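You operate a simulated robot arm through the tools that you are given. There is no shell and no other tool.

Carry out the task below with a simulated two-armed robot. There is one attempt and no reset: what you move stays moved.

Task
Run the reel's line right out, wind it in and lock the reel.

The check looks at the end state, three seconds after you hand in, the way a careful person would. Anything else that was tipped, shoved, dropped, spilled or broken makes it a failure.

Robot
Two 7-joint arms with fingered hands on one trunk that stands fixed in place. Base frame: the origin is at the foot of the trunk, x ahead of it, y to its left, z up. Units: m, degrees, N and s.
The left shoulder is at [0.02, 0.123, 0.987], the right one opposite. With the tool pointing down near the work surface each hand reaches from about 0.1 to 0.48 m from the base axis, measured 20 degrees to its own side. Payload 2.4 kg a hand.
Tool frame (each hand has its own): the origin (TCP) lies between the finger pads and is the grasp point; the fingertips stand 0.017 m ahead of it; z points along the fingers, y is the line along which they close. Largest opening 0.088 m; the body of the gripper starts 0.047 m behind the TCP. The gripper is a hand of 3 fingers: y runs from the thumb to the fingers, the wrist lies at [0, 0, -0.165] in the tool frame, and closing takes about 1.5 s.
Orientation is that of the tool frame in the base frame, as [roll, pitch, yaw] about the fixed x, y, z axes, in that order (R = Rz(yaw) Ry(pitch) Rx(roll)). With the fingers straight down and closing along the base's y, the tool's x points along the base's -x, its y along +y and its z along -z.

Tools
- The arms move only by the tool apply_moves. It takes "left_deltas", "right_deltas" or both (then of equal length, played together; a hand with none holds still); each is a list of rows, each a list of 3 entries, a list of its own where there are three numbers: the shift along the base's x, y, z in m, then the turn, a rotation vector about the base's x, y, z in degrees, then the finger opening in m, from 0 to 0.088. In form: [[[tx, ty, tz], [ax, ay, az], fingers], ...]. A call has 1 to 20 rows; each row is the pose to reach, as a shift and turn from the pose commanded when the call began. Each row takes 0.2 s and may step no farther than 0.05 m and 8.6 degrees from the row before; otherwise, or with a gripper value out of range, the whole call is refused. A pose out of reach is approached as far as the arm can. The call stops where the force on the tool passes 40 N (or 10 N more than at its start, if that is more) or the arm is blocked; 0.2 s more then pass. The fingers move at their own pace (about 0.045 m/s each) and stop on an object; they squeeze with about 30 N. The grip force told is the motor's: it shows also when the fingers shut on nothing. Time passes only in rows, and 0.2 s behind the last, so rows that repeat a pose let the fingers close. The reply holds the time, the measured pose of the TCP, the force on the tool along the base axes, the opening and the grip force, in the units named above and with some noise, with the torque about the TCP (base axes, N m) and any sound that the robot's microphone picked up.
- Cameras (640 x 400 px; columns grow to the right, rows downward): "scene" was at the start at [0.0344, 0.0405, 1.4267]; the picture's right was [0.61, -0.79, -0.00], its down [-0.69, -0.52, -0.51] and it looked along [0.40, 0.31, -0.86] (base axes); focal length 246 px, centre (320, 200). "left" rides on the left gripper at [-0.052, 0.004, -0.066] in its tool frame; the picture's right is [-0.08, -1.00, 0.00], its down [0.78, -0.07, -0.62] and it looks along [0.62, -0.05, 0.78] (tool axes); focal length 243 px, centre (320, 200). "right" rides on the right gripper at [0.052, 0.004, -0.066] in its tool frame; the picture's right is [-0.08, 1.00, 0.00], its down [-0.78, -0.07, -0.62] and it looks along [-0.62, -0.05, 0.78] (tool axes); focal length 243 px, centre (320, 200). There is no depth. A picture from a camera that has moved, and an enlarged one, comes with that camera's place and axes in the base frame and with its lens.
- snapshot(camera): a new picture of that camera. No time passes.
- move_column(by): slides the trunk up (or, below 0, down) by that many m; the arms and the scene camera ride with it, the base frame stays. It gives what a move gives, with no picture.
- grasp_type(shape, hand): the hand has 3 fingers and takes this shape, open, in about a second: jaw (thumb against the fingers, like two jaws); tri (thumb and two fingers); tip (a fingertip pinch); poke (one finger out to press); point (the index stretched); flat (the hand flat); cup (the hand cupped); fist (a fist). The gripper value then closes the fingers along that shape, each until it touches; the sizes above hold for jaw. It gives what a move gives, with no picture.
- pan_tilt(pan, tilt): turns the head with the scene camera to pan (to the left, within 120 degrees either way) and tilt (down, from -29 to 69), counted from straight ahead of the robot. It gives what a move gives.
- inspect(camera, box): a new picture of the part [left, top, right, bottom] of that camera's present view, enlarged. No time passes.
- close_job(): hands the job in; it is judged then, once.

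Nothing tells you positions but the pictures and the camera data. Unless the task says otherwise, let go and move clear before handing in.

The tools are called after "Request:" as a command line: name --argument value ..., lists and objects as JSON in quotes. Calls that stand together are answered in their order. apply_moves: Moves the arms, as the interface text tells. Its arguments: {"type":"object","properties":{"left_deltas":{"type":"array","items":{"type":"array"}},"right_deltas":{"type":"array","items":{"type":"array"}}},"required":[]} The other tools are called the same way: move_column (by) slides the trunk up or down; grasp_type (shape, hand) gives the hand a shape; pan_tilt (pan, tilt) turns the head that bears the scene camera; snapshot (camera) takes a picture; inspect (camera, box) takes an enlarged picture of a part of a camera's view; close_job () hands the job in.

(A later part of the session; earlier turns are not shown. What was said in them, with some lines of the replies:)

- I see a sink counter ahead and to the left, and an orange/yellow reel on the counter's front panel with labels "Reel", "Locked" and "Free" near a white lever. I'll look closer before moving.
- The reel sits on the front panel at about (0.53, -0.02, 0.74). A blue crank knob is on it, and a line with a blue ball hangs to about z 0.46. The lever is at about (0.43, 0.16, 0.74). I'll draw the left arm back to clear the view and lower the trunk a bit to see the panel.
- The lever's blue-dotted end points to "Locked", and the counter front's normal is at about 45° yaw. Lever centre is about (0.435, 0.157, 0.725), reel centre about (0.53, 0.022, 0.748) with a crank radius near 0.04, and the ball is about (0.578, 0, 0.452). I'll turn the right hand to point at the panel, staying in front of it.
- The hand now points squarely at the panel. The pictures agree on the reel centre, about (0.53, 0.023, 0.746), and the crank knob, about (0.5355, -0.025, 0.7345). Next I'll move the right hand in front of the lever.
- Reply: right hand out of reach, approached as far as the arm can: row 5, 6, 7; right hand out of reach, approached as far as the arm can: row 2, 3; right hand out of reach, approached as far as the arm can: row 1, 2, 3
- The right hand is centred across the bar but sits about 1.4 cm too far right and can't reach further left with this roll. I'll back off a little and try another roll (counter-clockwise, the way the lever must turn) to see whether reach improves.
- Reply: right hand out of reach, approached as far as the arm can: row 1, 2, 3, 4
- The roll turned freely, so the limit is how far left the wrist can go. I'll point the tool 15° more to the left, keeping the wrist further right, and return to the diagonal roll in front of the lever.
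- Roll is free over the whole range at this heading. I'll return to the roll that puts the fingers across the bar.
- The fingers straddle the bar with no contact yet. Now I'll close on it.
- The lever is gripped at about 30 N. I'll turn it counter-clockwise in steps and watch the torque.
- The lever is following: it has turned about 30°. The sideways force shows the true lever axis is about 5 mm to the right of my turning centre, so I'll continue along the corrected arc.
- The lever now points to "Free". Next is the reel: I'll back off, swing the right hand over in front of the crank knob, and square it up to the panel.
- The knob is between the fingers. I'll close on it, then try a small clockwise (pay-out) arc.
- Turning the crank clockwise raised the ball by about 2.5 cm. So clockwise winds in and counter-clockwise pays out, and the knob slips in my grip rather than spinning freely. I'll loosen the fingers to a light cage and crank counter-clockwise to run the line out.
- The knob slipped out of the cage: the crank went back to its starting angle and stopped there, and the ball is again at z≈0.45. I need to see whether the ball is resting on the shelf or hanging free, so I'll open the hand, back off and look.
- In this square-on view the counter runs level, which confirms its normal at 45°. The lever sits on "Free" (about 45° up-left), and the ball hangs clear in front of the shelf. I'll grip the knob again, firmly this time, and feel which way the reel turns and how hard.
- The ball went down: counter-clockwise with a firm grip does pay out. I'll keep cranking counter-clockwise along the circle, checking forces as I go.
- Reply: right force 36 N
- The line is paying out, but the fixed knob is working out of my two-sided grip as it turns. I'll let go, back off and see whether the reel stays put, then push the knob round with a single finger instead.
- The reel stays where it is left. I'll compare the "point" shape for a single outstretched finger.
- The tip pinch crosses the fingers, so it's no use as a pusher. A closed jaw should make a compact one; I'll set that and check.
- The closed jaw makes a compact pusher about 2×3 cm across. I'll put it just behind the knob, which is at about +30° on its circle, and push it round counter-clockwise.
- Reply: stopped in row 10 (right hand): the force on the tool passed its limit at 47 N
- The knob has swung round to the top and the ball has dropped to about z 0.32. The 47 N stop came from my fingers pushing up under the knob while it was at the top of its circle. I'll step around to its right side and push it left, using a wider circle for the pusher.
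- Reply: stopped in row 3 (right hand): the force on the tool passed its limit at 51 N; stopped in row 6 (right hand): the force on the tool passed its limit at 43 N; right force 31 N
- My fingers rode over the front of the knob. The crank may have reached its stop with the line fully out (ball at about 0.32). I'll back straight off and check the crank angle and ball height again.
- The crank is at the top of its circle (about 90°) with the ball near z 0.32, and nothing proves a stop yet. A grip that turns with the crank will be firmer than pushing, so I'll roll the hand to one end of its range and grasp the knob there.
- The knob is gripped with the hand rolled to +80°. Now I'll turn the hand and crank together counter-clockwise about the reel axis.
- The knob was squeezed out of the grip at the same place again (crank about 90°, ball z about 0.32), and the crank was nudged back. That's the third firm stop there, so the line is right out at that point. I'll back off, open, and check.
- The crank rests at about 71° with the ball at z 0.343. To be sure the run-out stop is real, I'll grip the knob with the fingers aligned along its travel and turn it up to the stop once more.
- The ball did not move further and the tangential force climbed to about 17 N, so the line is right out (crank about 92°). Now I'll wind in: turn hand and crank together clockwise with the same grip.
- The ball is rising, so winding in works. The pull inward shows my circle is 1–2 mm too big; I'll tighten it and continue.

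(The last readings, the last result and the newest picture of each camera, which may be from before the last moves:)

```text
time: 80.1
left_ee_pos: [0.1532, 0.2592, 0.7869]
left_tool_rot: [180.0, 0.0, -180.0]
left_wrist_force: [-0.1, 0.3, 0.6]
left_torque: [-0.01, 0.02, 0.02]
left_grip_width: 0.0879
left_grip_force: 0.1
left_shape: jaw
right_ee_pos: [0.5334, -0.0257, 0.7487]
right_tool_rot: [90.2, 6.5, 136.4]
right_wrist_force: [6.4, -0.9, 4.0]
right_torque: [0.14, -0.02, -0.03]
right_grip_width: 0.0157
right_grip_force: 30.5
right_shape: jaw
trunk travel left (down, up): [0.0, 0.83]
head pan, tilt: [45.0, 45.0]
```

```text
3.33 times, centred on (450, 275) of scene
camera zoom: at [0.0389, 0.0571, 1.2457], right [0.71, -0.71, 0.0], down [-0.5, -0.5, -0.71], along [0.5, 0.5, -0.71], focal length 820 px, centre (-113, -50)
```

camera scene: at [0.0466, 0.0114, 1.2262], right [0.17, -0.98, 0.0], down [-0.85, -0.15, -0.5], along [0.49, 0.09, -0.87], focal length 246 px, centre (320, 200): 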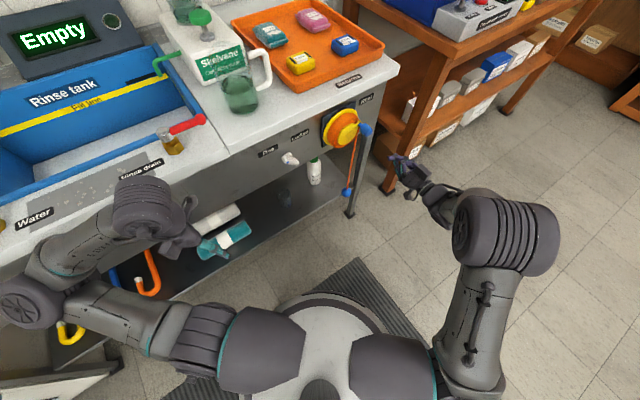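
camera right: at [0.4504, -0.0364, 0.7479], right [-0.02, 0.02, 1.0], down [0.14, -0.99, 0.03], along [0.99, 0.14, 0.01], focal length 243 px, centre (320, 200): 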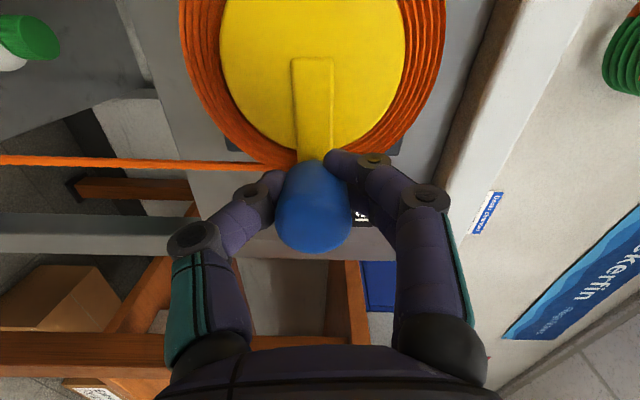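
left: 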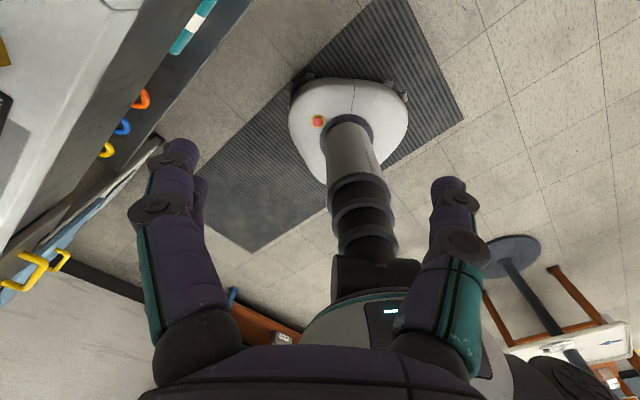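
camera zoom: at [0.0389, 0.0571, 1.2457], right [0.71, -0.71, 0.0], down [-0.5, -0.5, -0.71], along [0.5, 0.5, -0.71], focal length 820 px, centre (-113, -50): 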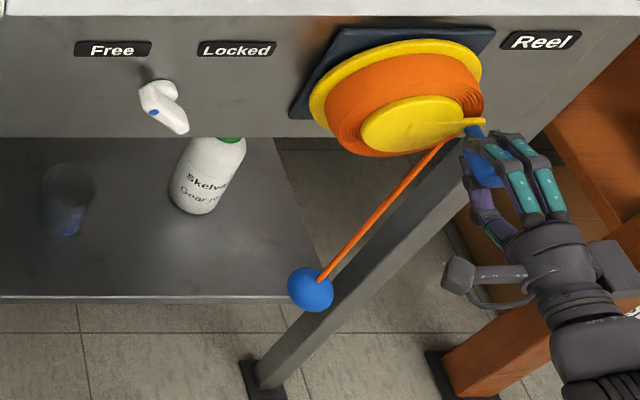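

Request:
apply_moves --right_deltas '[[[0.0006, -0.0006, -0.0051], [5.66, 5.66, 0], 0.0], [[0.0004, -0.0004, -0.0103], [11.31, 11.31, 0], 0.0], [[-0.0005, 0.0005, -0.0154], [16.97, 16.97, 0], 0.0], [[-0.0018, 0.0018, -0.0202], [22.63, 22.63, 0], 0.0], [[-0.0035, 0.0035, -0.0248], [28.28, 28.28, 0], 0.0], [[-0.0057, 0.0057, -0.0289], [33.94, 33.94, 0], 0.0]]'

Request:
snapshot --camera "right"

Request:
inspect --camera "scene" --box '[370, 215, 530, 335]'

```text
time: 81.5
left_ee_pos: [0.1527, 0.2581, 0.7881]
left_tool_rot: [-180.0, 0.0, -179.9]
left_wrist_force: [-0.2, -0.1, 0.1]
left_torque: [-0.05, -0.02, -0.03]
left_grip_width: 0.0882
left_grip_force: 0.0
left_shape: jaw
right_ee_pos: [0.5287, -0.0183, 0.7202]
right_tool_rot: [88.7, -41.4, 137.1]
right_wrist_force: [0.6, 0.8, 5.2]
right_torque: [0.2, -0.05, 0.0]
right_grip_width: 0.0156
right_grip_force: 30.7
right_shape: jaw
trunk travel left (down, up): [0.0, 0.83]
head pan, tilt: [45.0, 45.0]
```

```text
taken
camera right: at [0.4552, -0.0412, 0.7573], right [0.51, -0.51, 0.69], down [-0.03, -0.82, -0.58], along [0.86, 0.28, -0.44], focal length 243 px, centre (320, 200)
```

right: 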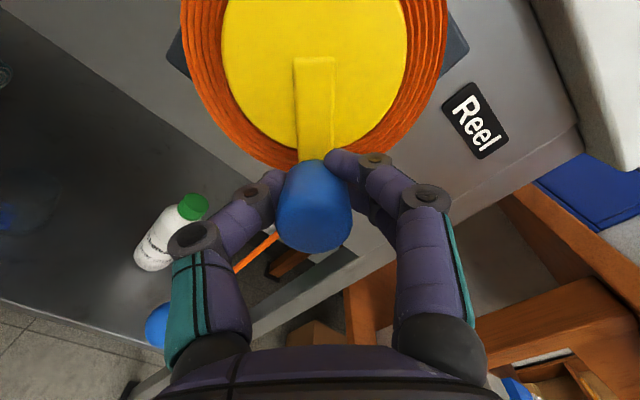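

```text
3.33 times, centred on (450, 275) of scene
camera zoom: at [0.0381, 0.0575, 1.2457], right [0.71, -0.71, 0.0], down [-0.5, -0.5, -0.71], along [0.5, 0.5, -0.71], focal length 820 px, centre (-113, -50)
```

zoom: 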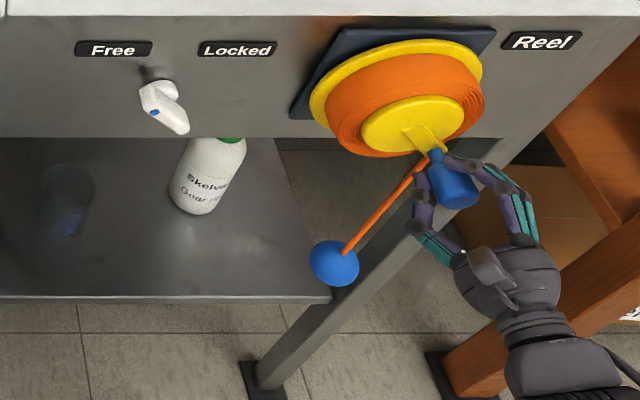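

The hand still has roll range left (now about +131°) and the ball is up to z 0.49. Continuing clockwise.

Request:
apply_moves --right_deltas '[[[-0.0026, 0.0026, -0.0037], [5.66, 5.66, 0], 0.0], [[-0.0055, 0.0055, -0.0068], [11.31, 11.31, 0], 0.0], [[-0.0088, 0.0088, -0.0094], [16.97, 16.97, 0], 0.0], [[-0.0122, 0.0122, -0.0112], [22.63, 22.63, 0], 0.0], [[-0.0158, 0.0158, -0.0124], [28.28, 28.28, 0], 0.0], [[-0.0194, 0.0194, -0.0129], [33.94, 33.94, 0], 0.0]]'

Request:
snapshot --camera "right"

Request:
inspect --camera "scene" --box '[370, 215, 530, 335]'

```text
time: 82.9
left_ee_pos: [0.1536, 0.2585, 0.7881]
left_tool_rot: [179.9, 0.0, -180.0]
left_wrist_force: [-0.3, -0.6, 0.1]
left_torque: [0.0, 0.02, -0.03]
left_grip_width: 0.0877
left_grip_force: 0.1
left_shape: jaw
right_ee_pos: [0.5088, -0.0006, 0.7082]
right_tool_rot: [18.9, -88.2, -153.9]
right_wrist_force: [5.1, 0.9, 13.5]
right_torque: [0.23, -0.19, -0.11]
right_grip_width: 0.0155
right_grip_force: 30.4
right_shape: jaw
trunk travel left (down, up): [0.0, 0.83]
head pan, tilt: [45.0, 45.0]
```

```text
taken
camera right: at [0.463, -0.0495, 0.759], right [0.71, -0.7, -0.07], down [-0.46, -0.38, -0.8], along [0.53, 0.6, -0.6], focal length 243 px, centre (320, 200)
```

right: 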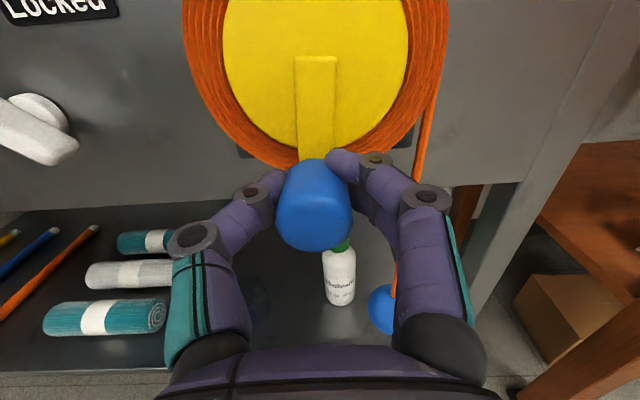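

```text
3.33 times, centred on (450, 275) of scene
camera zoom: at [0.0378, 0.0574, 1.2458], right [0.71, -0.71, 0.0], down [-0.5, -0.5, -0.71], along [0.5, 0.5, -0.71], focal length 820 px, centre (-113, -50)
```

zoom: 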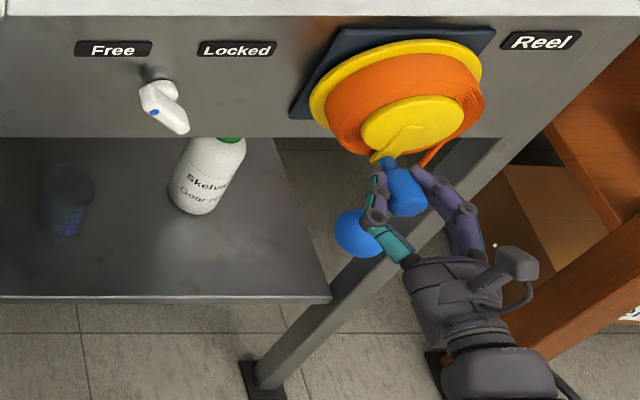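

Request:
apply_moves --right_deltas '[[[-0.0036, 0.0036, 0.0017], [5.66, 5.66, 0], 0.0], [[-0.0071, 0.0071, 0.0026], [11.31, 11.31, 0], 0.0], [[-0.0105, 0.0105, 0.0043], [16.97, 16.97, 0], 0.0], [[-0.0138, 0.0138, 0.0065], [22.63, 22.63, 0], 0.0], [[-0.0168, 0.0168, 0.0095], [28.28, 28.28, 0], 0.0]]'

Request:
snapshot --camera "right"

Request:
inspect --camera "scene" --box '[370, 215, 530, 335]'

```text
time: 84.1
left_ee_pos: [0.1527, 0.2583, 0.7874]
left_tool_rot: [180.0, -0.1, -179.8]
left_wrist_force: [-0.1, 0.0, -0.1]
left_torque: [-0.01, 0.02, 0.0]
left_grip_width: 0.0878
left_grip_force: 0.1
left_shape: jaw
right_ee_pos: [0.4919, 0.0163, 0.7168]
right_tool_rot: [-87.8, -50.5, -47.7]
right_wrist_force: [11.8, -5.8, 13.9]
right_torque: [0.14, -0.15, -0.28]
right_grip_width: 0.0153
right_grip_force: 30.4
right_shape: jaw
trunk travel left (down, up): [0.0, 0.83]
head pan, tilt: [45.0, 45.0]
```

```text
taken
camera right: at [0.4693, -0.0558, 0.7529], right [0.51, -0.5, -0.7], down [-0.82, -0.03, -0.58], along [0.27, 0.86, -0.43], focal length 243 px, centre (320, 200)
```

right: 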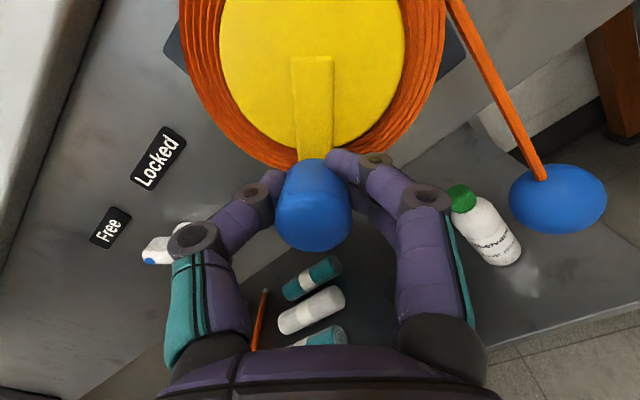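

```text
3.33 times, centred on (450, 275) of scene
camera zoom: at [0.0386, 0.0566, 1.2458], right [0.71, -0.71, 0.0], down [-0.5, -0.5, -0.71], along [0.5, 0.5, -0.71], focal length 820 px, centre (-113, -50)
```

zoom: 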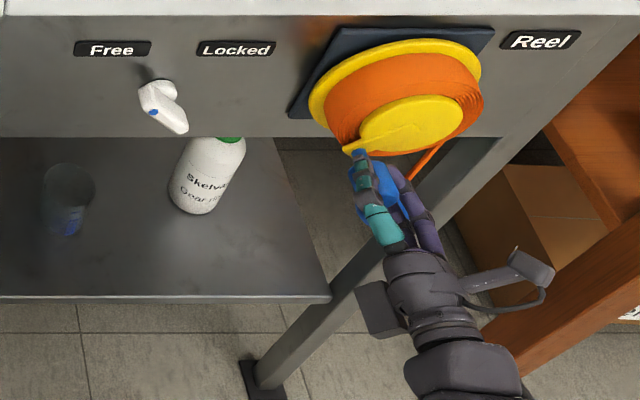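

The ball is now at about z 0.60 and the grip is good. I'll keep winding with a slightly tighter circle.

Request:
apply_moves --right_deltas '[[[-0.0014, 0.0014, 0.0049], [5.66, 5.66, 0], 0.0], [[-0.0036, 0.0036, 0.0087], [11.31, 11.31, 0], 0.0], [[-0.0054, 0.0054, 0.013], [16.97, 16.97, 0], 0.0], [[-0.0068, 0.0068, 0.0175], [22.63, 22.63, 0], 0.0]]'

Request:
snapshot --camera "right"

Request:
inspect --camera "scene" --box '[370, 215, 530, 335]'

```text
time: 85.1
left_ee_pos: [0.153, 0.259, 0.7875]
left_tool_rot: [180.0, 0.0, -179.9]
left_wrist_force: [-0.5, -0.4, -0.7]
left_torque: [-0.02, 0.01, 0.01]
left_grip_width: 0.088
left_grip_force: 0.0
left_shape: jaw
right_ee_pos: [0.4847, 0.0242, 0.7345]
right_tool_rot: [-89.3, -18.6, -46.6]
right_wrist_force: [0.5, -4.7, 0.1]
right_torque: [-0.03, 0.11, -0.12]
right_grip_width: 0.0158
right_grip_force: 30.2
right_shape: jaw
trunk travel left (down, up): [0.0, 0.83]
head pan, tilt: [45.0, 45.0]
```

```text
taken
camera right: at [0.4718, -0.0574, 0.7453], right [0.17, -0.16, -0.97], down [-0.97, 0.12, -0.19], along [0.15, 0.98, -0.14], focal length 243 px, centre (320, 200)
```

right: 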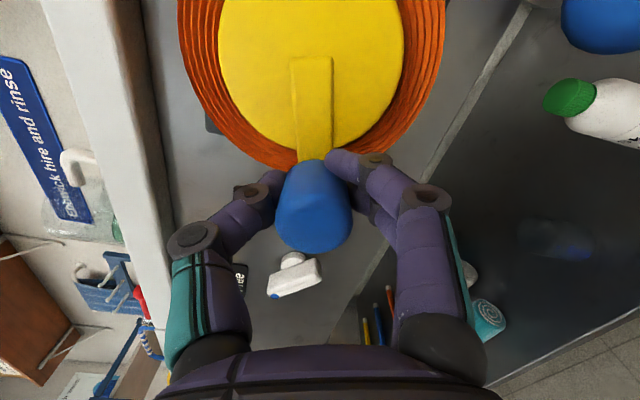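

```text
3.33 times, centred on (450, 275) of scene
camera zoom: at [0.0386, 0.0568, 1.2457], right [0.71, -0.71, 0.0], down [-0.5, -0.5, -0.71], along [0.5, 0.5, -0.71], focal length 820 px, centre (-113, -50)
```

zoom: 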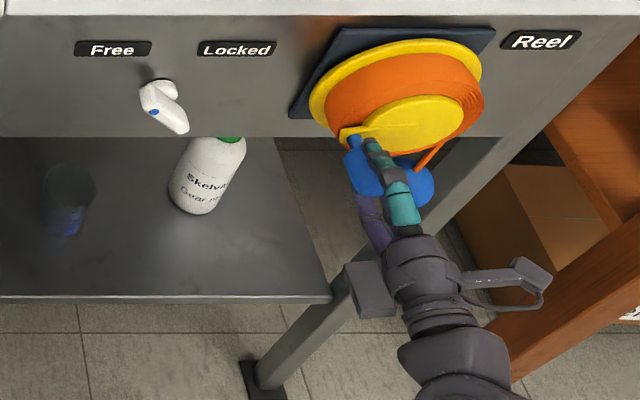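

Request:
apply_moves --right_deltas '[[[-0.0009, 0.0009, 0.0048], [5.66, 5.66, 0], 0.0], [[-0.0013, 0.0013, 0.0097], [11.31, 11.31, 0], 0.0], [[-0.0013, 0.0013, 0.0147], [16.97, 16.97, 0], 0.0], [[-0.0008, 0.0008, 0.0196], [22.63, 22.63, 0], 0.0]]'

Request:
snapshot --camera "right"

Request:
inspect --camera "scene" --box '[370, 215, 530, 335]'

```text
time: 86.1
left_ee_pos: [0.1553, 0.2583, 0.7874]
left_tool_rot: [180.0, -0.1, -179.9]
left_wrist_force: [-0.4, -0.3, 0.9]
left_torque: [-0.02, -0.01, -0.03]
left_grip_width: 0.0879
left_grip_force: 0.1
left_shape: jaw
right_ee_pos: [0.4855, 0.0236, 0.7509]
right_tool_rot: [-90.6, 13.6, -46.8]
right_wrist_force: [3.0, -10.7, -22.7]
right_torque: [-0.59, 0.29, -0.11]
right_grip_width: 0.0155
right_grip_force: 29.9
right_shape: jaw
trunk travel left (down, up): [0.0, 0.83]
head pan, tilt: [45.0, 45.0]
```

```text
taken
camera right: at [0.472, -0.0577, 0.7346], right [-0.22, 0.23, -0.95], down [-0.96, 0.12, 0.25], along [0.17, 0.97, 0.19], focal length 243 px, centre (320, 200)
```

right: 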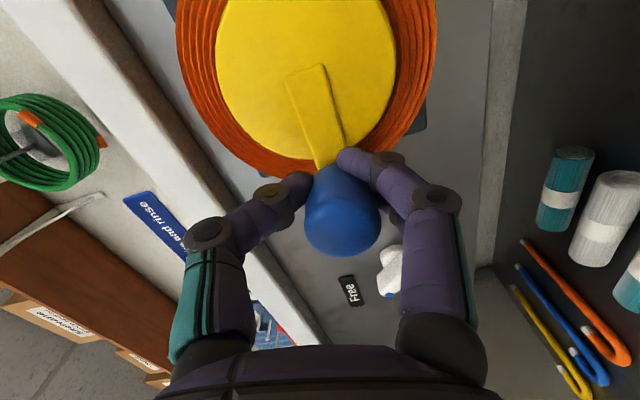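

```text
3.33 times, centred on (450, 275) of scene
camera zoom: at [0.0408, 0.0562, 1.2454], right [0.71, -0.71, 0.0], down [-0.5, -0.5, -0.71], along [0.5, 0.5, -0.71], focal length 820 px, centre (-113, -50)
```

zoom: 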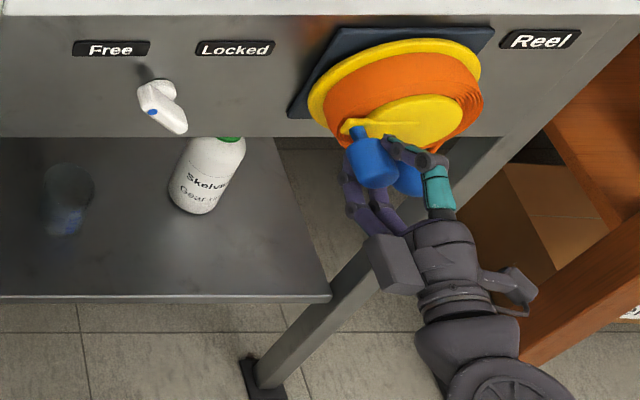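

The force jumped to about 23 N against winding and the crank no longer follows the hand, so the line is fully wound in (crank about -178°, ball z about 0.64). I'll let go gently and check that it stays put.

Request:
apply_moves --right_deltas '[[[0.0, 0.0, -0.002], [0, 0, 0], 0.02], [[0.0, 0.0, -0.003], [0, 0, 0], 0.03], [[0.0, 0.0, -0.003], [0, 0, 0], 0.05], [[0.0, 0.0, -0.003], [0, 0, 0], 0.06], [[0.0, 0.0, -0.003], [0, 0, 0], 0.06]]'

Request:
snapshot --camera "right"

Request:
inspect --camera "scene" --box '[370, 215, 530, 335]'

```text
time: 87.3
left_ee_pos: [0.1531, 0.2582, 0.7871]
left_tool_rot: [179.9, -0.1, -180.0]
left_wrist_force: [0.5, 0.4, 0.6]
left_torque: [-0.03, -0.01, 0.01]
left_grip_width: 0.0879
left_grip_force: 0.0
left_shape: jaw
right_ee_pos: [0.4847, 0.0242, 0.7509]
right_tool_rot: [-90.1, 13.2, -46.6]
right_wrist_force: [1.3, 0.0, 0.0]
right_torque: [-0.01, -0.01, 0.03]
right_grip_width: 0.0595
right_grip_force: 0.1
right_shape: jaw
trunk travel left (down, up): [0.0, 0.83]
head pan, tilt: [45.0, 45.0]
```

```text
taken
camera right: at [0.4701, -0.0556, 0.7348], right [-0.22, 0.22, -0.95], down [-0.96, 0.11, 0.25], along [0.16, 0.97, 0.19], focal length 243 px, centre (320, 200)
```

right: 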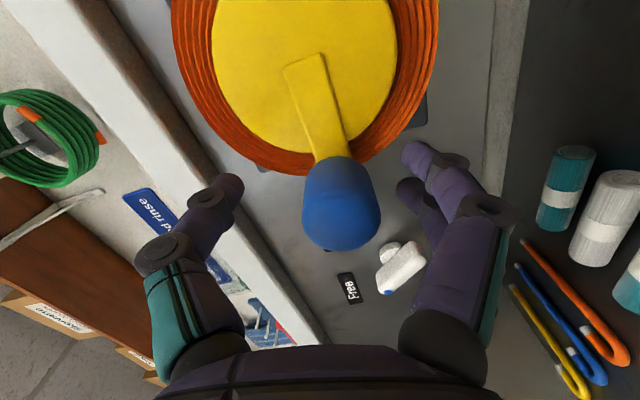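

```text
3.33 times, centred on (450, 275) of scene
camera zoom: at [0.0384, 0.0574, 1.2457], right [0.71, -0.71, 0.0], down [-0.5, -0.5, -0.71], along [0.5, 0.5, -0.71], focal length 820 px, centre (-113, -50)
```

zoom: 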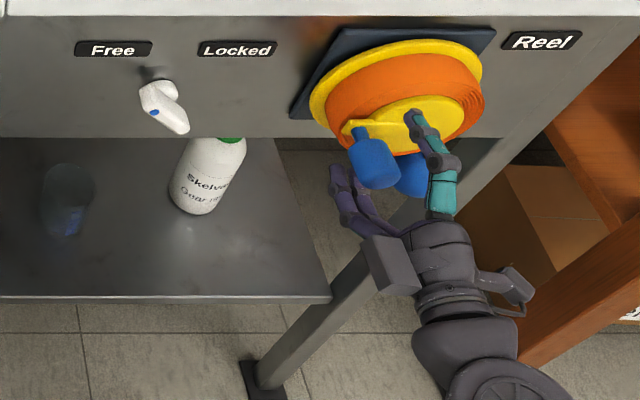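

Request:
apply_moves --right_deltas '[[[-0.015, -0.015, 0], [0, 0, 0], 0.06], [[-0.035, -0.035, 0], [0, 0, 0], 0.06], [[-0.06, -0.06, 0], [0, 0, 0], 0.06], [[-0.06, -0.06, 0], [0, 0, 0], 0.06]]'

Request:
snapshot --camera "right"

Request:
inspect --camera "scene" --box '[370, 215, 530, 335]'

```text
time: 88.3
left_ee_pos: [0.1528, 0.2593, 0.7871]
left_tool_rot: [179.9, -0.1, -179.9]
left_wrist_force: [-0.7, -0.1, 0.3]
left_torque: [-0.02, 0.02, -0.01]
left_grip_width: 0.0878
left_grip_force: 0.2
left_shape: jaw
right_ee_pos: [0.4247, -0.037, 0.7501]
right_tool_rot: [-90.2, 13.4, -46.7]
right_wrist_force: [-0.3, -0.5, -0.5]
right_torque: [-0.01, 0.02, 0.0]
right_grip_width: 0.0599
right_grip_force: 0.1
right_shape: jaw
trunk travel left (down, up): [0.0, 0.83]
head pan, tilt: [45.0, 45.0]
```

```text
taken
camera right: at [0.4103, -0.1166, 0.7347], right [-0.22, 0.22, -0.95], down [-0.96, 0.11, 0.25], along [0.16, 0.97, 0.19], focal length 243 px, centre (320, 200)
```

right: 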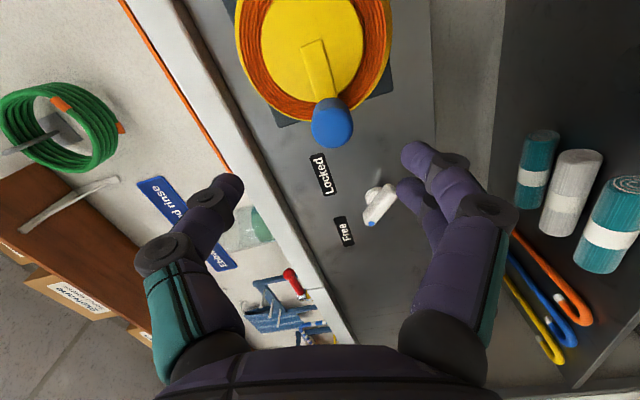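

```text
3.33 times, centred on (450, 275) of scene
camera zoom: at [0.0384, 0.0572, 1.2457], right [0.71, -0.71, 0.0], down [-0.5, -0.5, -0.71], along [0.5, 0.5, -0.71], focal length 820 px, centre (-113, -50)
```

zoom: 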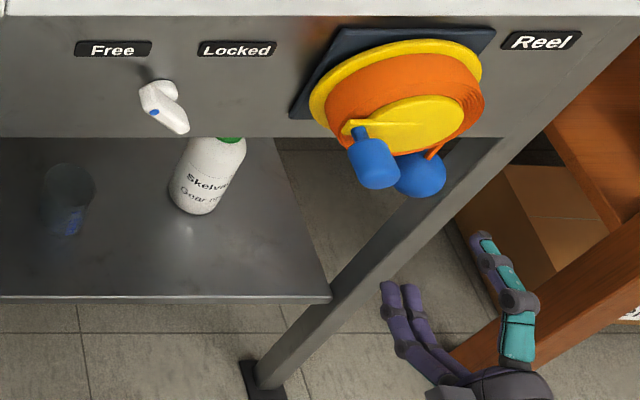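

The line is wound in and stays put. Now for locking: I'll roll the hand back to suit the lever's present angle (about +135° roll, fingers across the bar).

Request:
apply_moves --right_deltas '[[[0, 0, 0], [-5.814, -5.814, 0], 0.06], [[-0.003, 0.003, 0], [-11.628, -11.628, 0], 0.06], [[-0.006, 0.006, 0], [-17.44, -17.44, 0], 0.06], [[-0.009, 0.009, 0], [-23.26, -23.26, 0], 0.06], [[-0.012, 0.012, 0], [-29.07, -29.07, 0], 0.06], [[-0.015, 0.015, 0], [-34.88, -34.88, 0], 0.06], [[-0.018, 0.018, 0], [-40.7, -40.7, 0], 0.06], [[-0.02, 0.02, 0], [-46.51, -46.51, 0], 0.06], [[-0.02, 0.02, 0], [-52.33, -52.33, 0], 0.06], [[-0.02, 0.02, 0], [-58.14, -58.14, 0], 0.06], [[-0.02, 0.02, 0], [-63.95, -63.95, 0], 0.06], [[-0.02, 0.02, 0], [-69.77, -69.77, 0], 0.06], [[-0.02, 0.02, 0], [-75.58, -75.58, 0], 0.06], [[-0.02, 0.02, 0], [-81.4, -81.4, 0], 0.06], [[-0.02, 0.02, 0], [-87.21, -87.21, 0], 0.06], [[-0.02, 0.02, 0], [-93.02, -93.02, 0], 0.06], [[-0.02, 0.02, 0], [-98.84, -98.84, 0], 0.06], [[-0.02, 0.02, 0], [-104.65, -104.65, 0], 0.06], [[-0.02, 0.02, 0], [-104.65, -104.65, 0], 0.06]]'

Request:
snapshot --camera "right"

```text
time: 92.3
left_ee_pos: [0.1536, 0.2594, 0.7862]
left_tool_rot: [-179.9, 0.1, -179.9]
left_wrist_force: [0.1, 0.5, 0.2]
left_torque: [0.05, 0.01, 0.0]
left_grip_width: 0.088
left_grip_force: 0.0
left_shape: jaw
right_ee_pos: [0.4036, -0.0164, 0.7519]
right_tool_rot: [88.6, -45.2, 137.2]
right_wrist_force: [-0.8, 0.2, -0.1]
right_torque: [-0.02, 0.04, -0.01]
right_grip_width: 0.0597
right_grip_force: 0.1
right_shape: jaw
trunk travel left (down, up): [0.0, 0.83]
head pan, tilt: [45.0, 45.0]
```

```text
taken
camera right: at [0.3335, -0.0394, 0.7897], right [0.55, -0.54, 0.64], down [-0.06, -0.79, -0.61], along [0.84, 0.3, -0.46], focal length 243 px, centre (320, 200)
```

right: 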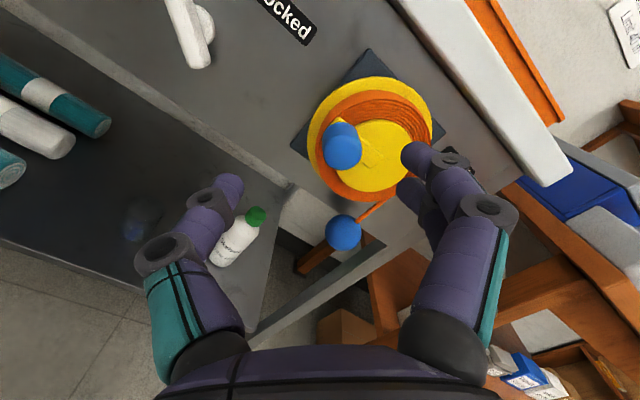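

Request:
apply_moves --right_deltas '[[[-0.0125, 0.0231, -0.0065], [0, 0, 6.5], 0.06], [[-0.0249, 0.0461, -0.013], [0, 0, 13], 0.06], [[-0.0374, 0.0692, -0.0195], [0, 0, 13], 0.06], [[-0.0498, 0.0922, -0.026], [0, 0, 13], 0.06], [[-0.0498, 0.0922, -0.026], [0, 0, 13], 0.06], [[-0.0498, 0.0922, -0.026], [0, 0, 13], 0.06]]'

Request:
snapshot --camera "right"

Request:
inspect --camera "scene" --box '[370, 215, 530, 335]'

```text
time: 93.7
left_ee_pos: [0.1535, 0.259, 0.7864]
left_tool_rot: [179.9, 0.1, -179.8]
left_wrist_force: [0.3, 1.0, -0.4]
left_torque: [0.03, -0.02, 0.0]
left_grip_width: 0.088
left_grip_force: 0.0
left_shape: jaw
right_ee_pos: [0.3554, 0.0766, 0.7242]
right_tool_rot: [88.7, -45.3, 150.1]
right_wrist_force: [-0.2, 0.2, 0.7]
right_torque: [-0.01, 0.0, 0.0]
right_grip_width: 0.0596
right_grip_force: 0.1
right_shape: jaw
trunk travel left (down, up): [0.0, 0.83]
head pan, tilt: [45.0, 45.0]
```

```text
taken
camera right: at [0.2914, 0.0377, 0.7632], right [0.65, -0.4, 0.64], down [0.12, -0.78, -0.61], along [0.75, 0.48, -0.46], focal length 243 px, centre (320, 200)
```

right: 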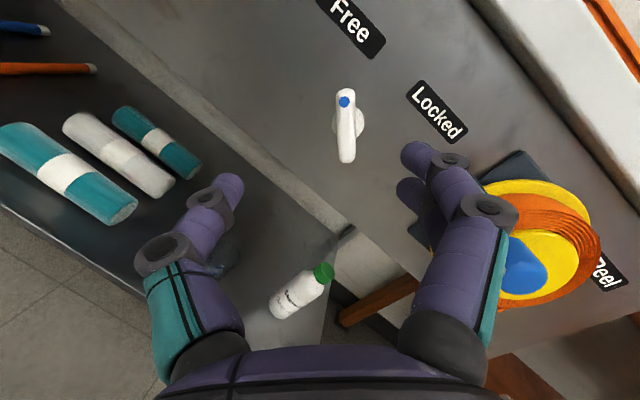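

```text
3.33 times, centred on (450, 275) of scene
camera zoom: at [0.0385, 0.0573, 1.2457], right [0.71, -0.71, 0.0], down [-0.5, -0.5, -0.71], along [0.5, 0.5, -0.71], focal length 820 px, centre (-113, -50)
```

zoom: 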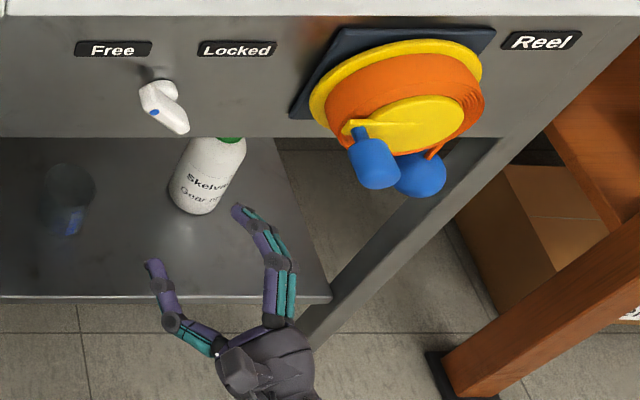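

The lever is still exactly on "Free" with its axis at about e 0.195, z 0.725. I'll move in to straddle the bar.

Request:
apply_moves --right_deltas '[[[0.02, 0.02, 0.0], [0, 0, 0], 0.05], [[0.04, 0.041, 0.0007], [0, 0, 0], 0.05], [[0.06, 0.061, 0.001], [0, 0, 0], 0.05], [[0.06, 0.061, 0.001], [0, 0, 0], 0.05]]'

Request:
snapshot --camera "right"

```text
time: 94.7
left_ee_pos: [0.1539, 0.2576, 0.7866]
left_tool_rot: [179.9, 0.1, -179.9]
left_wrist_force: [0.2, 0.5, -0.3]
left_torque: [0.01, -0.01, 0.02]
left_grip_width: 0.0877
left_grip_force: 0.0
left_shape: jaw
right_ee_pos: [0.4154, 0.1374, 0.725]
right_tool_rot: [88.7, -45.3, 150.2]
right_wrist_force: [-0.4, -0.2, 0.0]
right_torque: [0.01, -0.01, 0.01]
right_grip_width: 0.0504
right_grip_force: 0.1
right_shape: jaw
trunk travel left (down, up): [0.0, 0.83]
head pan, tilt: [45.0, 45.0]
```

```text
taken
camera right: at [0.3515, 0.0988, 0.7647], right [0.65, -0.4, 0.64], down [0.12, -0.78, -0.61], along [0.75, 0.48, -0.46], focal length 243 px, centre (320, 200)
```

right: 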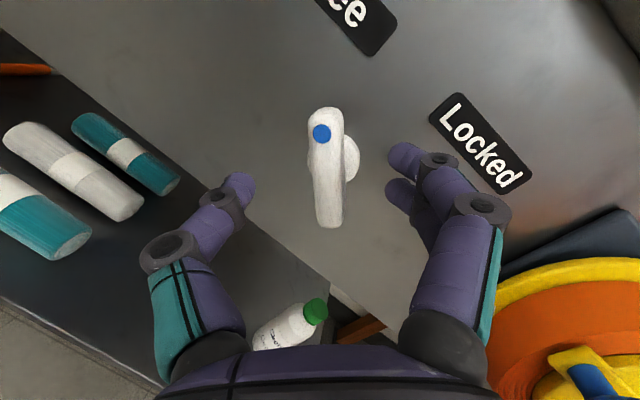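

Request:
apply_moves --right_deltas '[[[0.008, 0.008, 0.0003], [0, 0, 0], 0.05], [[0.016, 0.0165, 0.0006], [0, 0, 0], 0.05], [[0.016, 0.0165, 0.0006], [0, 0, 0], 0.05], [[0.016, 0.0165, 0.0006], [0, 0, 0], 0.0], [[0.016, 0.0165, 0.0006], [0, 0, 0], 0.0], [[0.016, 0.0165, 0.0006], [0, 0, 0], 0.0], [[0.016, 0.0165, 0.0006], [0, 0, 0], 0.0], [[0.016, 0.0165, 0.0006], [0, 0, 0], 0.0]]'

Request:
snapshot --camera "right"

```text
time: 96.5
left_ee_pos: [0.1524, 0.2586, 0.7879]
left_tool_rot: [-180.0, 0.0, -179.9]
left_wrist_force: [0.1, 0.6, -0.3]
left_torque: [0.02, 0.0, 0.0]
left_grip_width: 0.0879
left_grip_force: 0.2
left_shape: jaw
right_ee_pos: [0.4309, 0.155, 0.7257]
right_tool_rot: [88.6, -45.3, 150.2]
right_wrist_force: [2.5, 2.7, 2.0]
right_torque: [0.06, -0.09, -0.07]
right_grip_width: 0.008
right_grip_force: 30.4
right_shape: jaw
trunk travel left (down, up): [0.0, 0.83]
head pan, tilt: [45.0, 45.0]
```

```text
taken
camera right: at [0.3673, 0.1152, 0.7651], right [0.65, -0.4, 0.64], down [0.12, -0.78, -0.61], along [0.75, 0.48, -0.46], focal length 243 px, centre (320, 200)
```

right: 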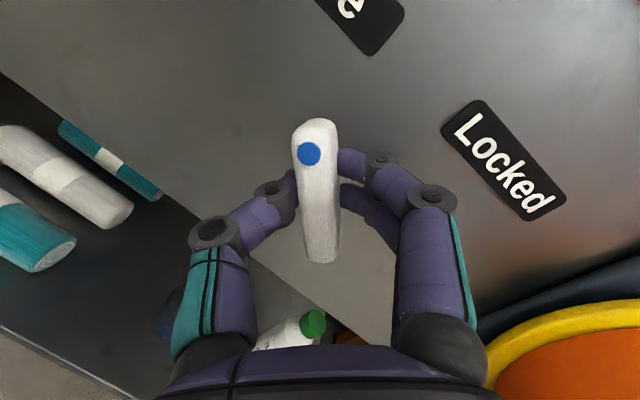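

Request:
apply_moves --right_deltas '[[[0, 0, 0], [4.2, 7.27, 0], 0.0], [[0, 0, 0], [8.4, 14.55, 0], 0.0], [[0.0002, -0.0002, 0.0005], [12.6, 21.8, 0], 0.0], [[0.0002, -0.0002, 0.0008], [16.8, 29.1, 0], 0.0]]'

Request:
snapshot --camera "right"

Request:
inspect --camera "scene" --box '[370, 215, 530, 335]'

```text
time: 97.5
left_ee_pos: [0.1533, 0.2588, 0.7859]
left_tool_rot: [179.9, 0.0, -179.9]
left_wrist_force: [-0.2, 0.4, 0.9]
left_torque: [-0.02, -0.02, -0.02]
left_grip_width: 0.0877
left_grip_force: 0.1
left_shape: jaw
right_ee_pos: [0.4306, 0.1536, 0.7273]
right_tool_rot: [88.0, -79.1, 150.7]
right_wrist_force: [5.9, 0.3, 3.6]
right_torque: [0.08, -0.12, -0.19]
right_grip_width: 0.008
right_grip_force: 30.2
right_shape: jaw
trunk travel left (down, up): [0.0, 0.83]
head pan, tilt: [45.0, 45.0]
```

```text
taken
camera right: at [0.3918, 0.1007, 0.7788], right [0.85, -0.52, 0.11], down [-0.25, -0.57, -0.78], along [0.47, 0.64, -0.61], focal length 243 px, centre (320, 200)
```

right: 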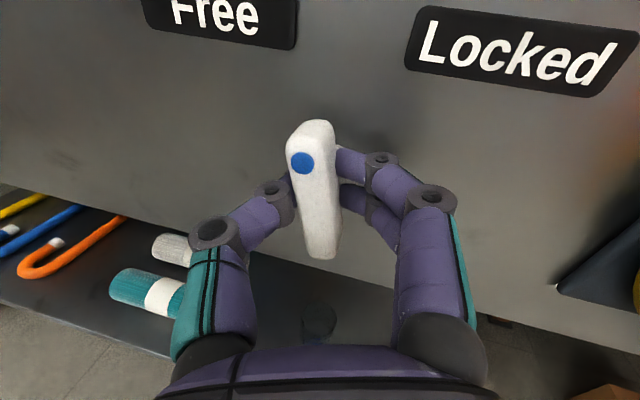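

```text
3.33 times, centred on (450, 275) of scene
camera zoom: at [0.0388, 0.0573, 1.2457], right [0.71, -0.71, 0.0], down [-0.5, -0.5, -0.71], along [0.5, 0.5, -0.71], focal length 820 px, centre (-113, -50)
```

zoom: 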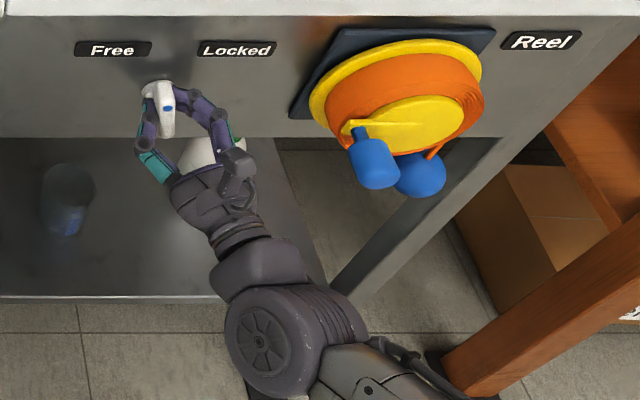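

Request:
apply_moves --right_deltas '[[[0.0002, -0.0002, 0.0003], [4.2, 7.27, 0], 0.0], [[0.0003, -0.0003, 0.0005], [8.4, 14.55, 0], 0.0], [[0.0004, -0.0004, 0.0007], [12.6, 21.8, 0], 0.0], [[0.0005, -0.0005, 0.0008], [16.8, 29.1, 0], 0.0], [[0.0006, -0.0006, 0.0008], [21.0, 36.4, 0], 0.0], [[0.0007, -0.0007, 0.0009], [25.2, 43.65, 0], 0.0], [[0.0008, -0.0008, 0.001], [28.4, 49.2, 0], 0.0], [[0.0008, -0.0008, 0.001], [28.4, 49.2, 0], 0.0]]'

Request:
snapshot --camera "right"

Request:
inspect --camera "scene" --box '[370, 215, 530, 335]'

```text
time: 99.3
left_ee_pos: [0.1538, 0.2596, 0.787]
left_tool_rot: [179.9, -0.1, -179.9]
left_wrist_force: [-1.0, -0.1, 0.2]
left_torque: [-0.01, 0.0, -0.01]
left_grip_width: 0.0878
left_grip_force: 0.1
left_shape: jaw
right_ee_pos: [0.4318, 0.1532, 0.7281]
right_tool_rot: [-91.2, -44.1, -30.2]
right_wrist_force: [9.0, -4.4, 0.6]
right_torque: [0.04, -0.09, -0.28]
right_grip_width: 0.008
right_grip_force: 29.9
right_shape: jaw
trunk travel left (down, up): [0.0, 0.83]
head pan, tilt: [45.0, 45.0]
```

```text
taken
camera right: at [0.4329, 0.0764, 0.762], right [0.54, -0.34, -0.77], down [-0.84, -0.23, -0.49], along [-0.01, 0.91, -0.4], focal length 243 px, centre (320, 200)
```

right: 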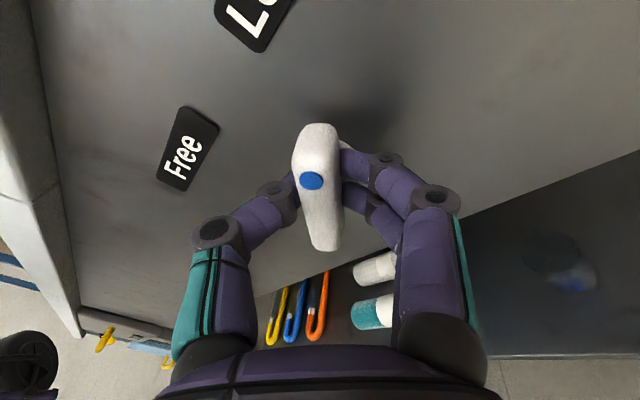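

```text
3.33 times, centred on (450, 275) of scene
camera zoom: at [0.0395, 0.0568, 1.2457], right [0.71, -0.71, 0.0], down [-0.5, -0.5, -0.71], along [0.5, 0.5, -0.71], focal length 820 px, centre (-113, -50)
```

zoom: 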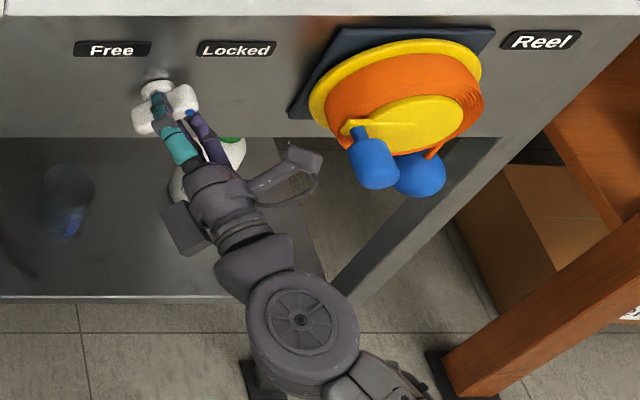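

The lever has followed through about 90°. I'll give it a few degrees more to seat it against its stop.

Request:
apply_moves --right_deltas '[[[0.0001, -0.0001, 0.0], [2.0, 3.46, 0], 0.0], [[0.0002, -0.0002, 0.0], [4.0, 6.93, 0], 0.0], [[0.0002, -0.0002, 0.0], [4.0, 6.93, 0], 0.0]]'

Request:
apply_moves --right_deltas '[[[0, 0, 0], [0, 0, 0], 0.02], [[0, 0, 0], [0, 0, 0], 0.05], [[0, 0, 0], [0, 0, 0], 0.05], [[0, 0, 0], [0, 0, 0], 0.05], [[-0.015, -0.015, 0], [0, 0, 0], 0.05], [[-0.035, -0.035, 0], [0, 0, 0], 0.05], [[-0.06, -0.06, 0], [0, 0, 0], 0.05], [[-0.06, -0.06, 0], [0, 0, 0], 0.05]]'

Request:
snapshot --camera "right"

Request:
inspect --camera "scene" --box '[370, 215, 530, 335]'

```text
time: 100.1
left_ee_pos: [0.1535, 0.2587, 0.7871]
left_tool_rot: [-180.0, -0.1, -179.8]
left_wrist_force: [0.3, 0.6, -0.1]
left_torque: [0.0, -0.02, 0.02]
left_grip_width: 0.0878
left_grip_force: 0.0
left_shape: jaw
right_ee_pos: [0.4326, 0.1515, 0.7286]
right_tool_rot: [-91.3, -36.1, -30.3]
right_wrist_force: [10.7, -3.7, 1.0]
right_torque: [-0.06, -0.24, -0.28]
right_grip_width: 0.0076
right_grip_force: 30.2
right_shape: jaw
trunk travel left (down, up): [0.0, 0.83]
head pan, tilt: [45.0, 45.0]
```

```text
time: 101.9
left_ee_pos: [0.1527, 0.259, 0.7879]
left_tool_rot: [-180.0, -0.1, -180.0]
left_wrist_force: [-1.3, 0.0, 0.5]
left_torque: [0.0, -0.02, -0.02]
left_grip_width: 0.0879
left_grip_force: 0.1
left_shape: jaw
right_ee_pos: [0.3701, 0.092, 0.7272]
right_tool_rot: [-91.2, -36.4, -30.2]
right_wrist_force: [0.2, 0.5, -0.4]
right_torque: [0.0, 0.01, -0.06]
right_grip_width: 0.0492
right_grip_force: 0.1
right_shape: jaw
trunk travel left (down, up): [0.0, 0.83]
head pan, tilt: [45.0, 45.0]
```

```text
taken
camera right: at [0.3751, 0.0141, 0.7562], right [0.44, -0.28, -0.85], down [-0.9, -0.2, -0.4], along [-0.06, 0.94, -0.34], focal length 243 px, centre (320, 200)
```

right: 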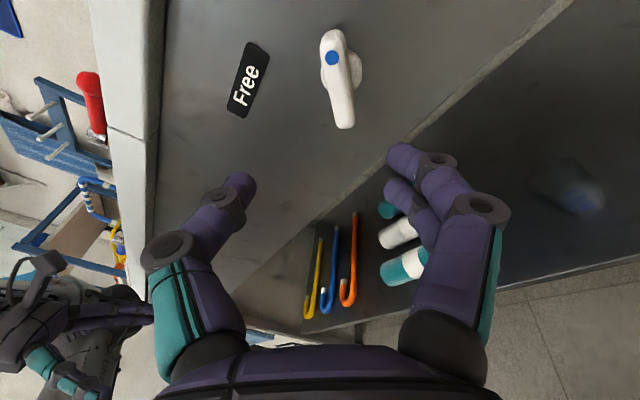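

```text
3.33 times, centred on (450, 275) of scene
camera zoom: at [0.0384, 0.0573, 1.2457], right [0.71, -0.71, 0.0], down [-0.5, -0.5, -0.71], along [0.5, 0.5, -0.71], focal length 820 px, centre (-113, -50)
```

zoom: 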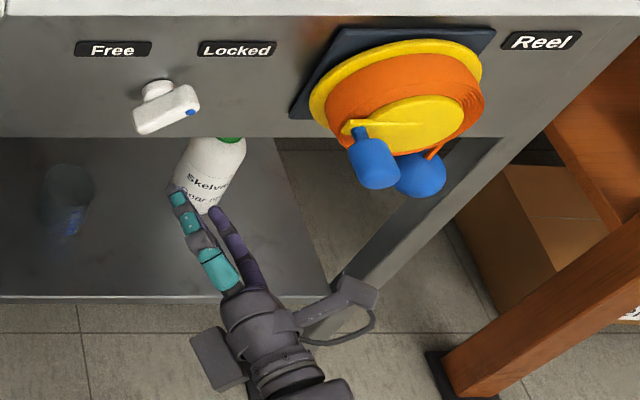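

The lever is back at about 45° up-right, pointing at "Locked", and the ball stays wound in. I'll move the right hand well clear and compare with the starting view.

Request:
apply_moves --right_deltas '[[[-0.02, -0.03, 0.005], [0, 0, 0], 0.06], [[-0.035, -0.07, 0.012], [0, 0, 0], 0.07], [[-0.05, -0.11, 0.02], [0, 0, 0], 0.08], [[-0.07, -0.15, 0.03], [0, 0, 0], 0.08], [[-0.08, -0.18, 0.035], [0, 0, 0], 0.08], [[-0.08, -0.18, 0.035], [0, 0, 0], 0.08]]'

Request:
snapshot --camera "scene"

Request:
inspect --camera "scene" --box '[370, 220, 450, 270]'

Request:
inspect --camera "scene" --box '[430, 215, 530, 285]'

```text
time: 103.3
left_ee_pos: [0.1537, 0.2584, 0.7874]
left_tool_rot: [180.0, 0.1, -179.9]
left_wrist_force: [-1.1, 0.2, -0.1]
left_torque: [0.0, -0.01, 0.01]
left_grip_width: 0.0879
left_grip_force: 0.1
left_shape: jaw
right_ee_pos: [0.2916, -0.0877, 0.7642]
right_tool_rot: [-91.3, -36.3, -30.1]
right_wrist_force: [0.1, 0.0, -0.4]
right_torque: [0.0, -0.01, 0.01]
right_grip_width: 0.0801
right_grip_force: 0.0
right_shape: jaw
trunk travel left (down, up): [0.0, 0.83]
head pan, tilt: [45.0, 45.0]
```

```text
taken
camera scene: at [0.0383, 0.0572, 1.2457], right [0.71, -0.71, 0.0], down [-0.5, -0.5, -0.71], along [0.5, 0.5, -0.71], focal length 246 px, centre (320, 200)
```

scene: 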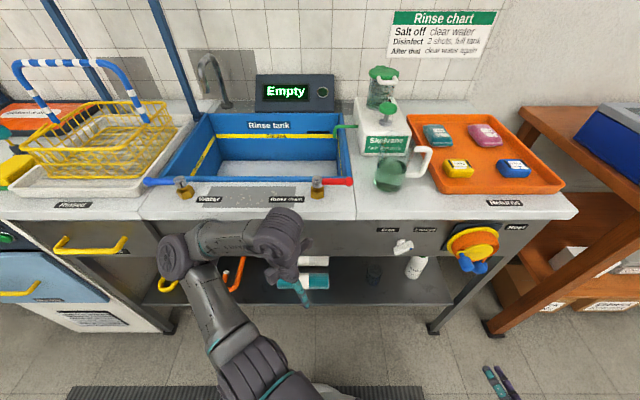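

```text
8.00 times, centred on (410, 245) of scene
camera zoom: at [0.0383, 0.0572, 1.2457], right [0.71, -0.71, 0.0], down [-0.5, -0.5, -0.71], along [0.5, 0.5, -0.71], focal length 1969 px, centre (-400, -160)
```

zoom: 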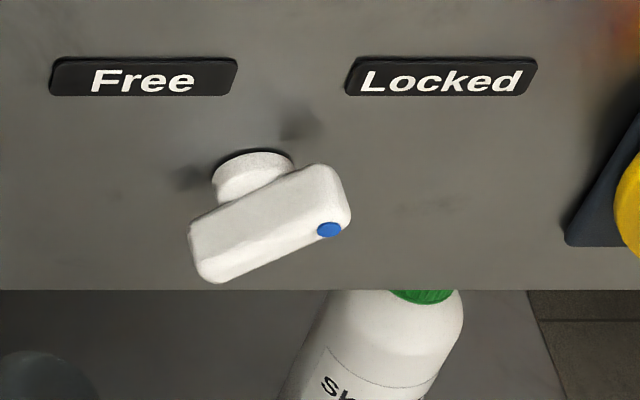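

```text
5.71 times, centred on (480, 250) of scene
camera zoom: at [0.0383, 0.0572, 1.2457], right [0.71, -0.71, 0.0], down [-0.5, -0.5, -0.71], along [0.5, 0.5, -0.71], focal length 1406 px, centre (-594, -86)
```

zoom: 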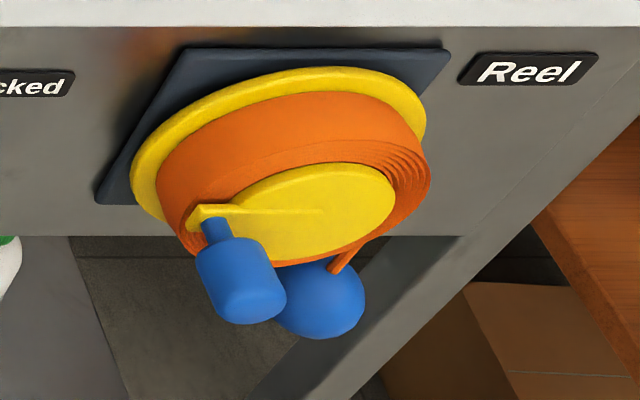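

Request:
pan_tilt --pan 15 --tilt 50

Request:
inspect --camera "scene" --box '[265, 170, 345, 240]'

Request:
inspect --camera "scene" --box '[320, 145, 416, 245]'

Request:
snapshot --camera "scene"

```text
time: 104.3
left_ee_pos: [0.1534, 0.2583, 0.7867]
left_tool_rot: [-179.9, 0.0, -180.0]
left_wrist_force: [0.2, -0.1, 0.1]
left_torque: [-0.01, -0.01, 0.02]
left_grip_width: 0.0876
left_grip_force: 0.0
left_shape: jaw
right_ee_pos: [0.2922, -0.0873, 0.7641]
right_tool_rot: [-91.2, -36.3, -30.1]
right_wrist_force: [-0.1, 0.2, 0.3]
right_torque: [-0.01, -0.01, 0.01]
right_grip_width: 0.0797
right_grip_force: 0.0
right_shape: jaw
trunk travel left (down, up): [0.0, 0.83]
head pan, tilt: [15.0, 50.0]
```

```text
5.71 times, centred on (305, 205) of scene
camera zoom: at [0.0552, 0.0197, 1.2388], right [0.26, -0.97, 0.0], down [-0.74, -0.2, -0.64], along [0.62, 0.17, -0.77], focal length 1406 px, centre (406, 171)
```

zoom: 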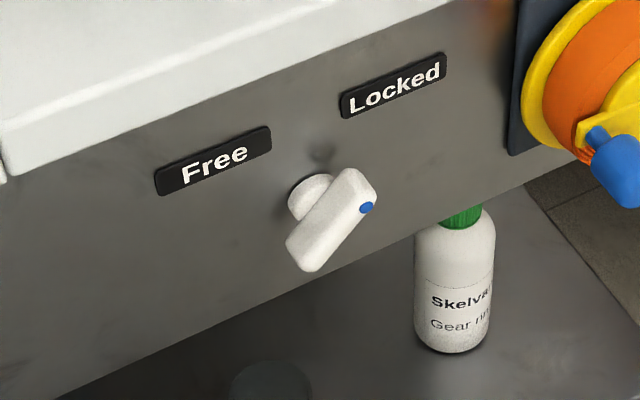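

```text
4.00 times, centred on (368, 195) of scene
camera zoom: at [0.0552, 0.0197, 1.2388], right [0.26, -0.97, 0.0], down [-0.74, -0.2, -0.64], along [0.62, 0.17, -0.77], focal length 984 px, centre (128, 220)
```

zoom: 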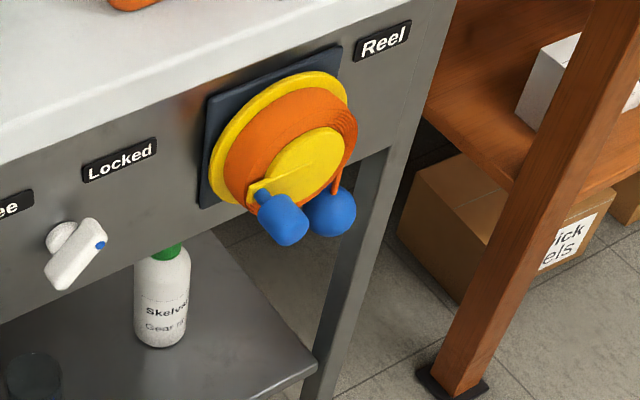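

```text
taken
camera scene: at [0.0552, 0.0197, 1.2388], right [0.26, -0.97, 0.0], down [-0.74, -0.2, -0.64], along [0.62, 0.17, -0.77], focal length 246 px, centre (320, 200)
```

scene: 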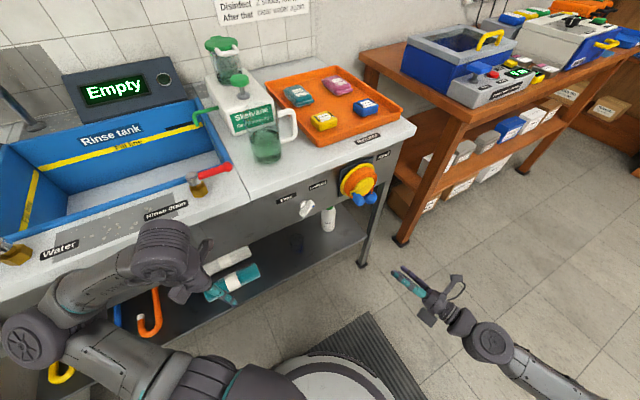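

The lever matches its starting "Locked" position exactly, the line was run out to its stop and is now fully wound in with the ball up at the reel. Nothing else looks disturbed and both hands are clear, so I'm handing in.

Request:
close_job

```text
The job is handed in.
```

The reel's line was run out to its stop and wound fully back in, and the reel is locked. I've handed the job in.

- **Run out:** With the lever on "Free", cranking counter-clockwise lowered the ball from about 0.45 m to 0.32 m above the floor. It would go no further there; repeated pushes met a firm stop each time.
- **Wound in:** Cranking clockwise brought the ball up to about 0.65 m, just under the reel. It stopped firmly there and stayed put when I let go.
- **Locked:** The lever is back on "Locked" and matches its starting position in the same camera view. I didn't try the crank afterwards to feel whether the lock holds.

My fingers slipped off the crank knob several times along the way. The last pictures show everything else where it was, and both hands are open and clear.
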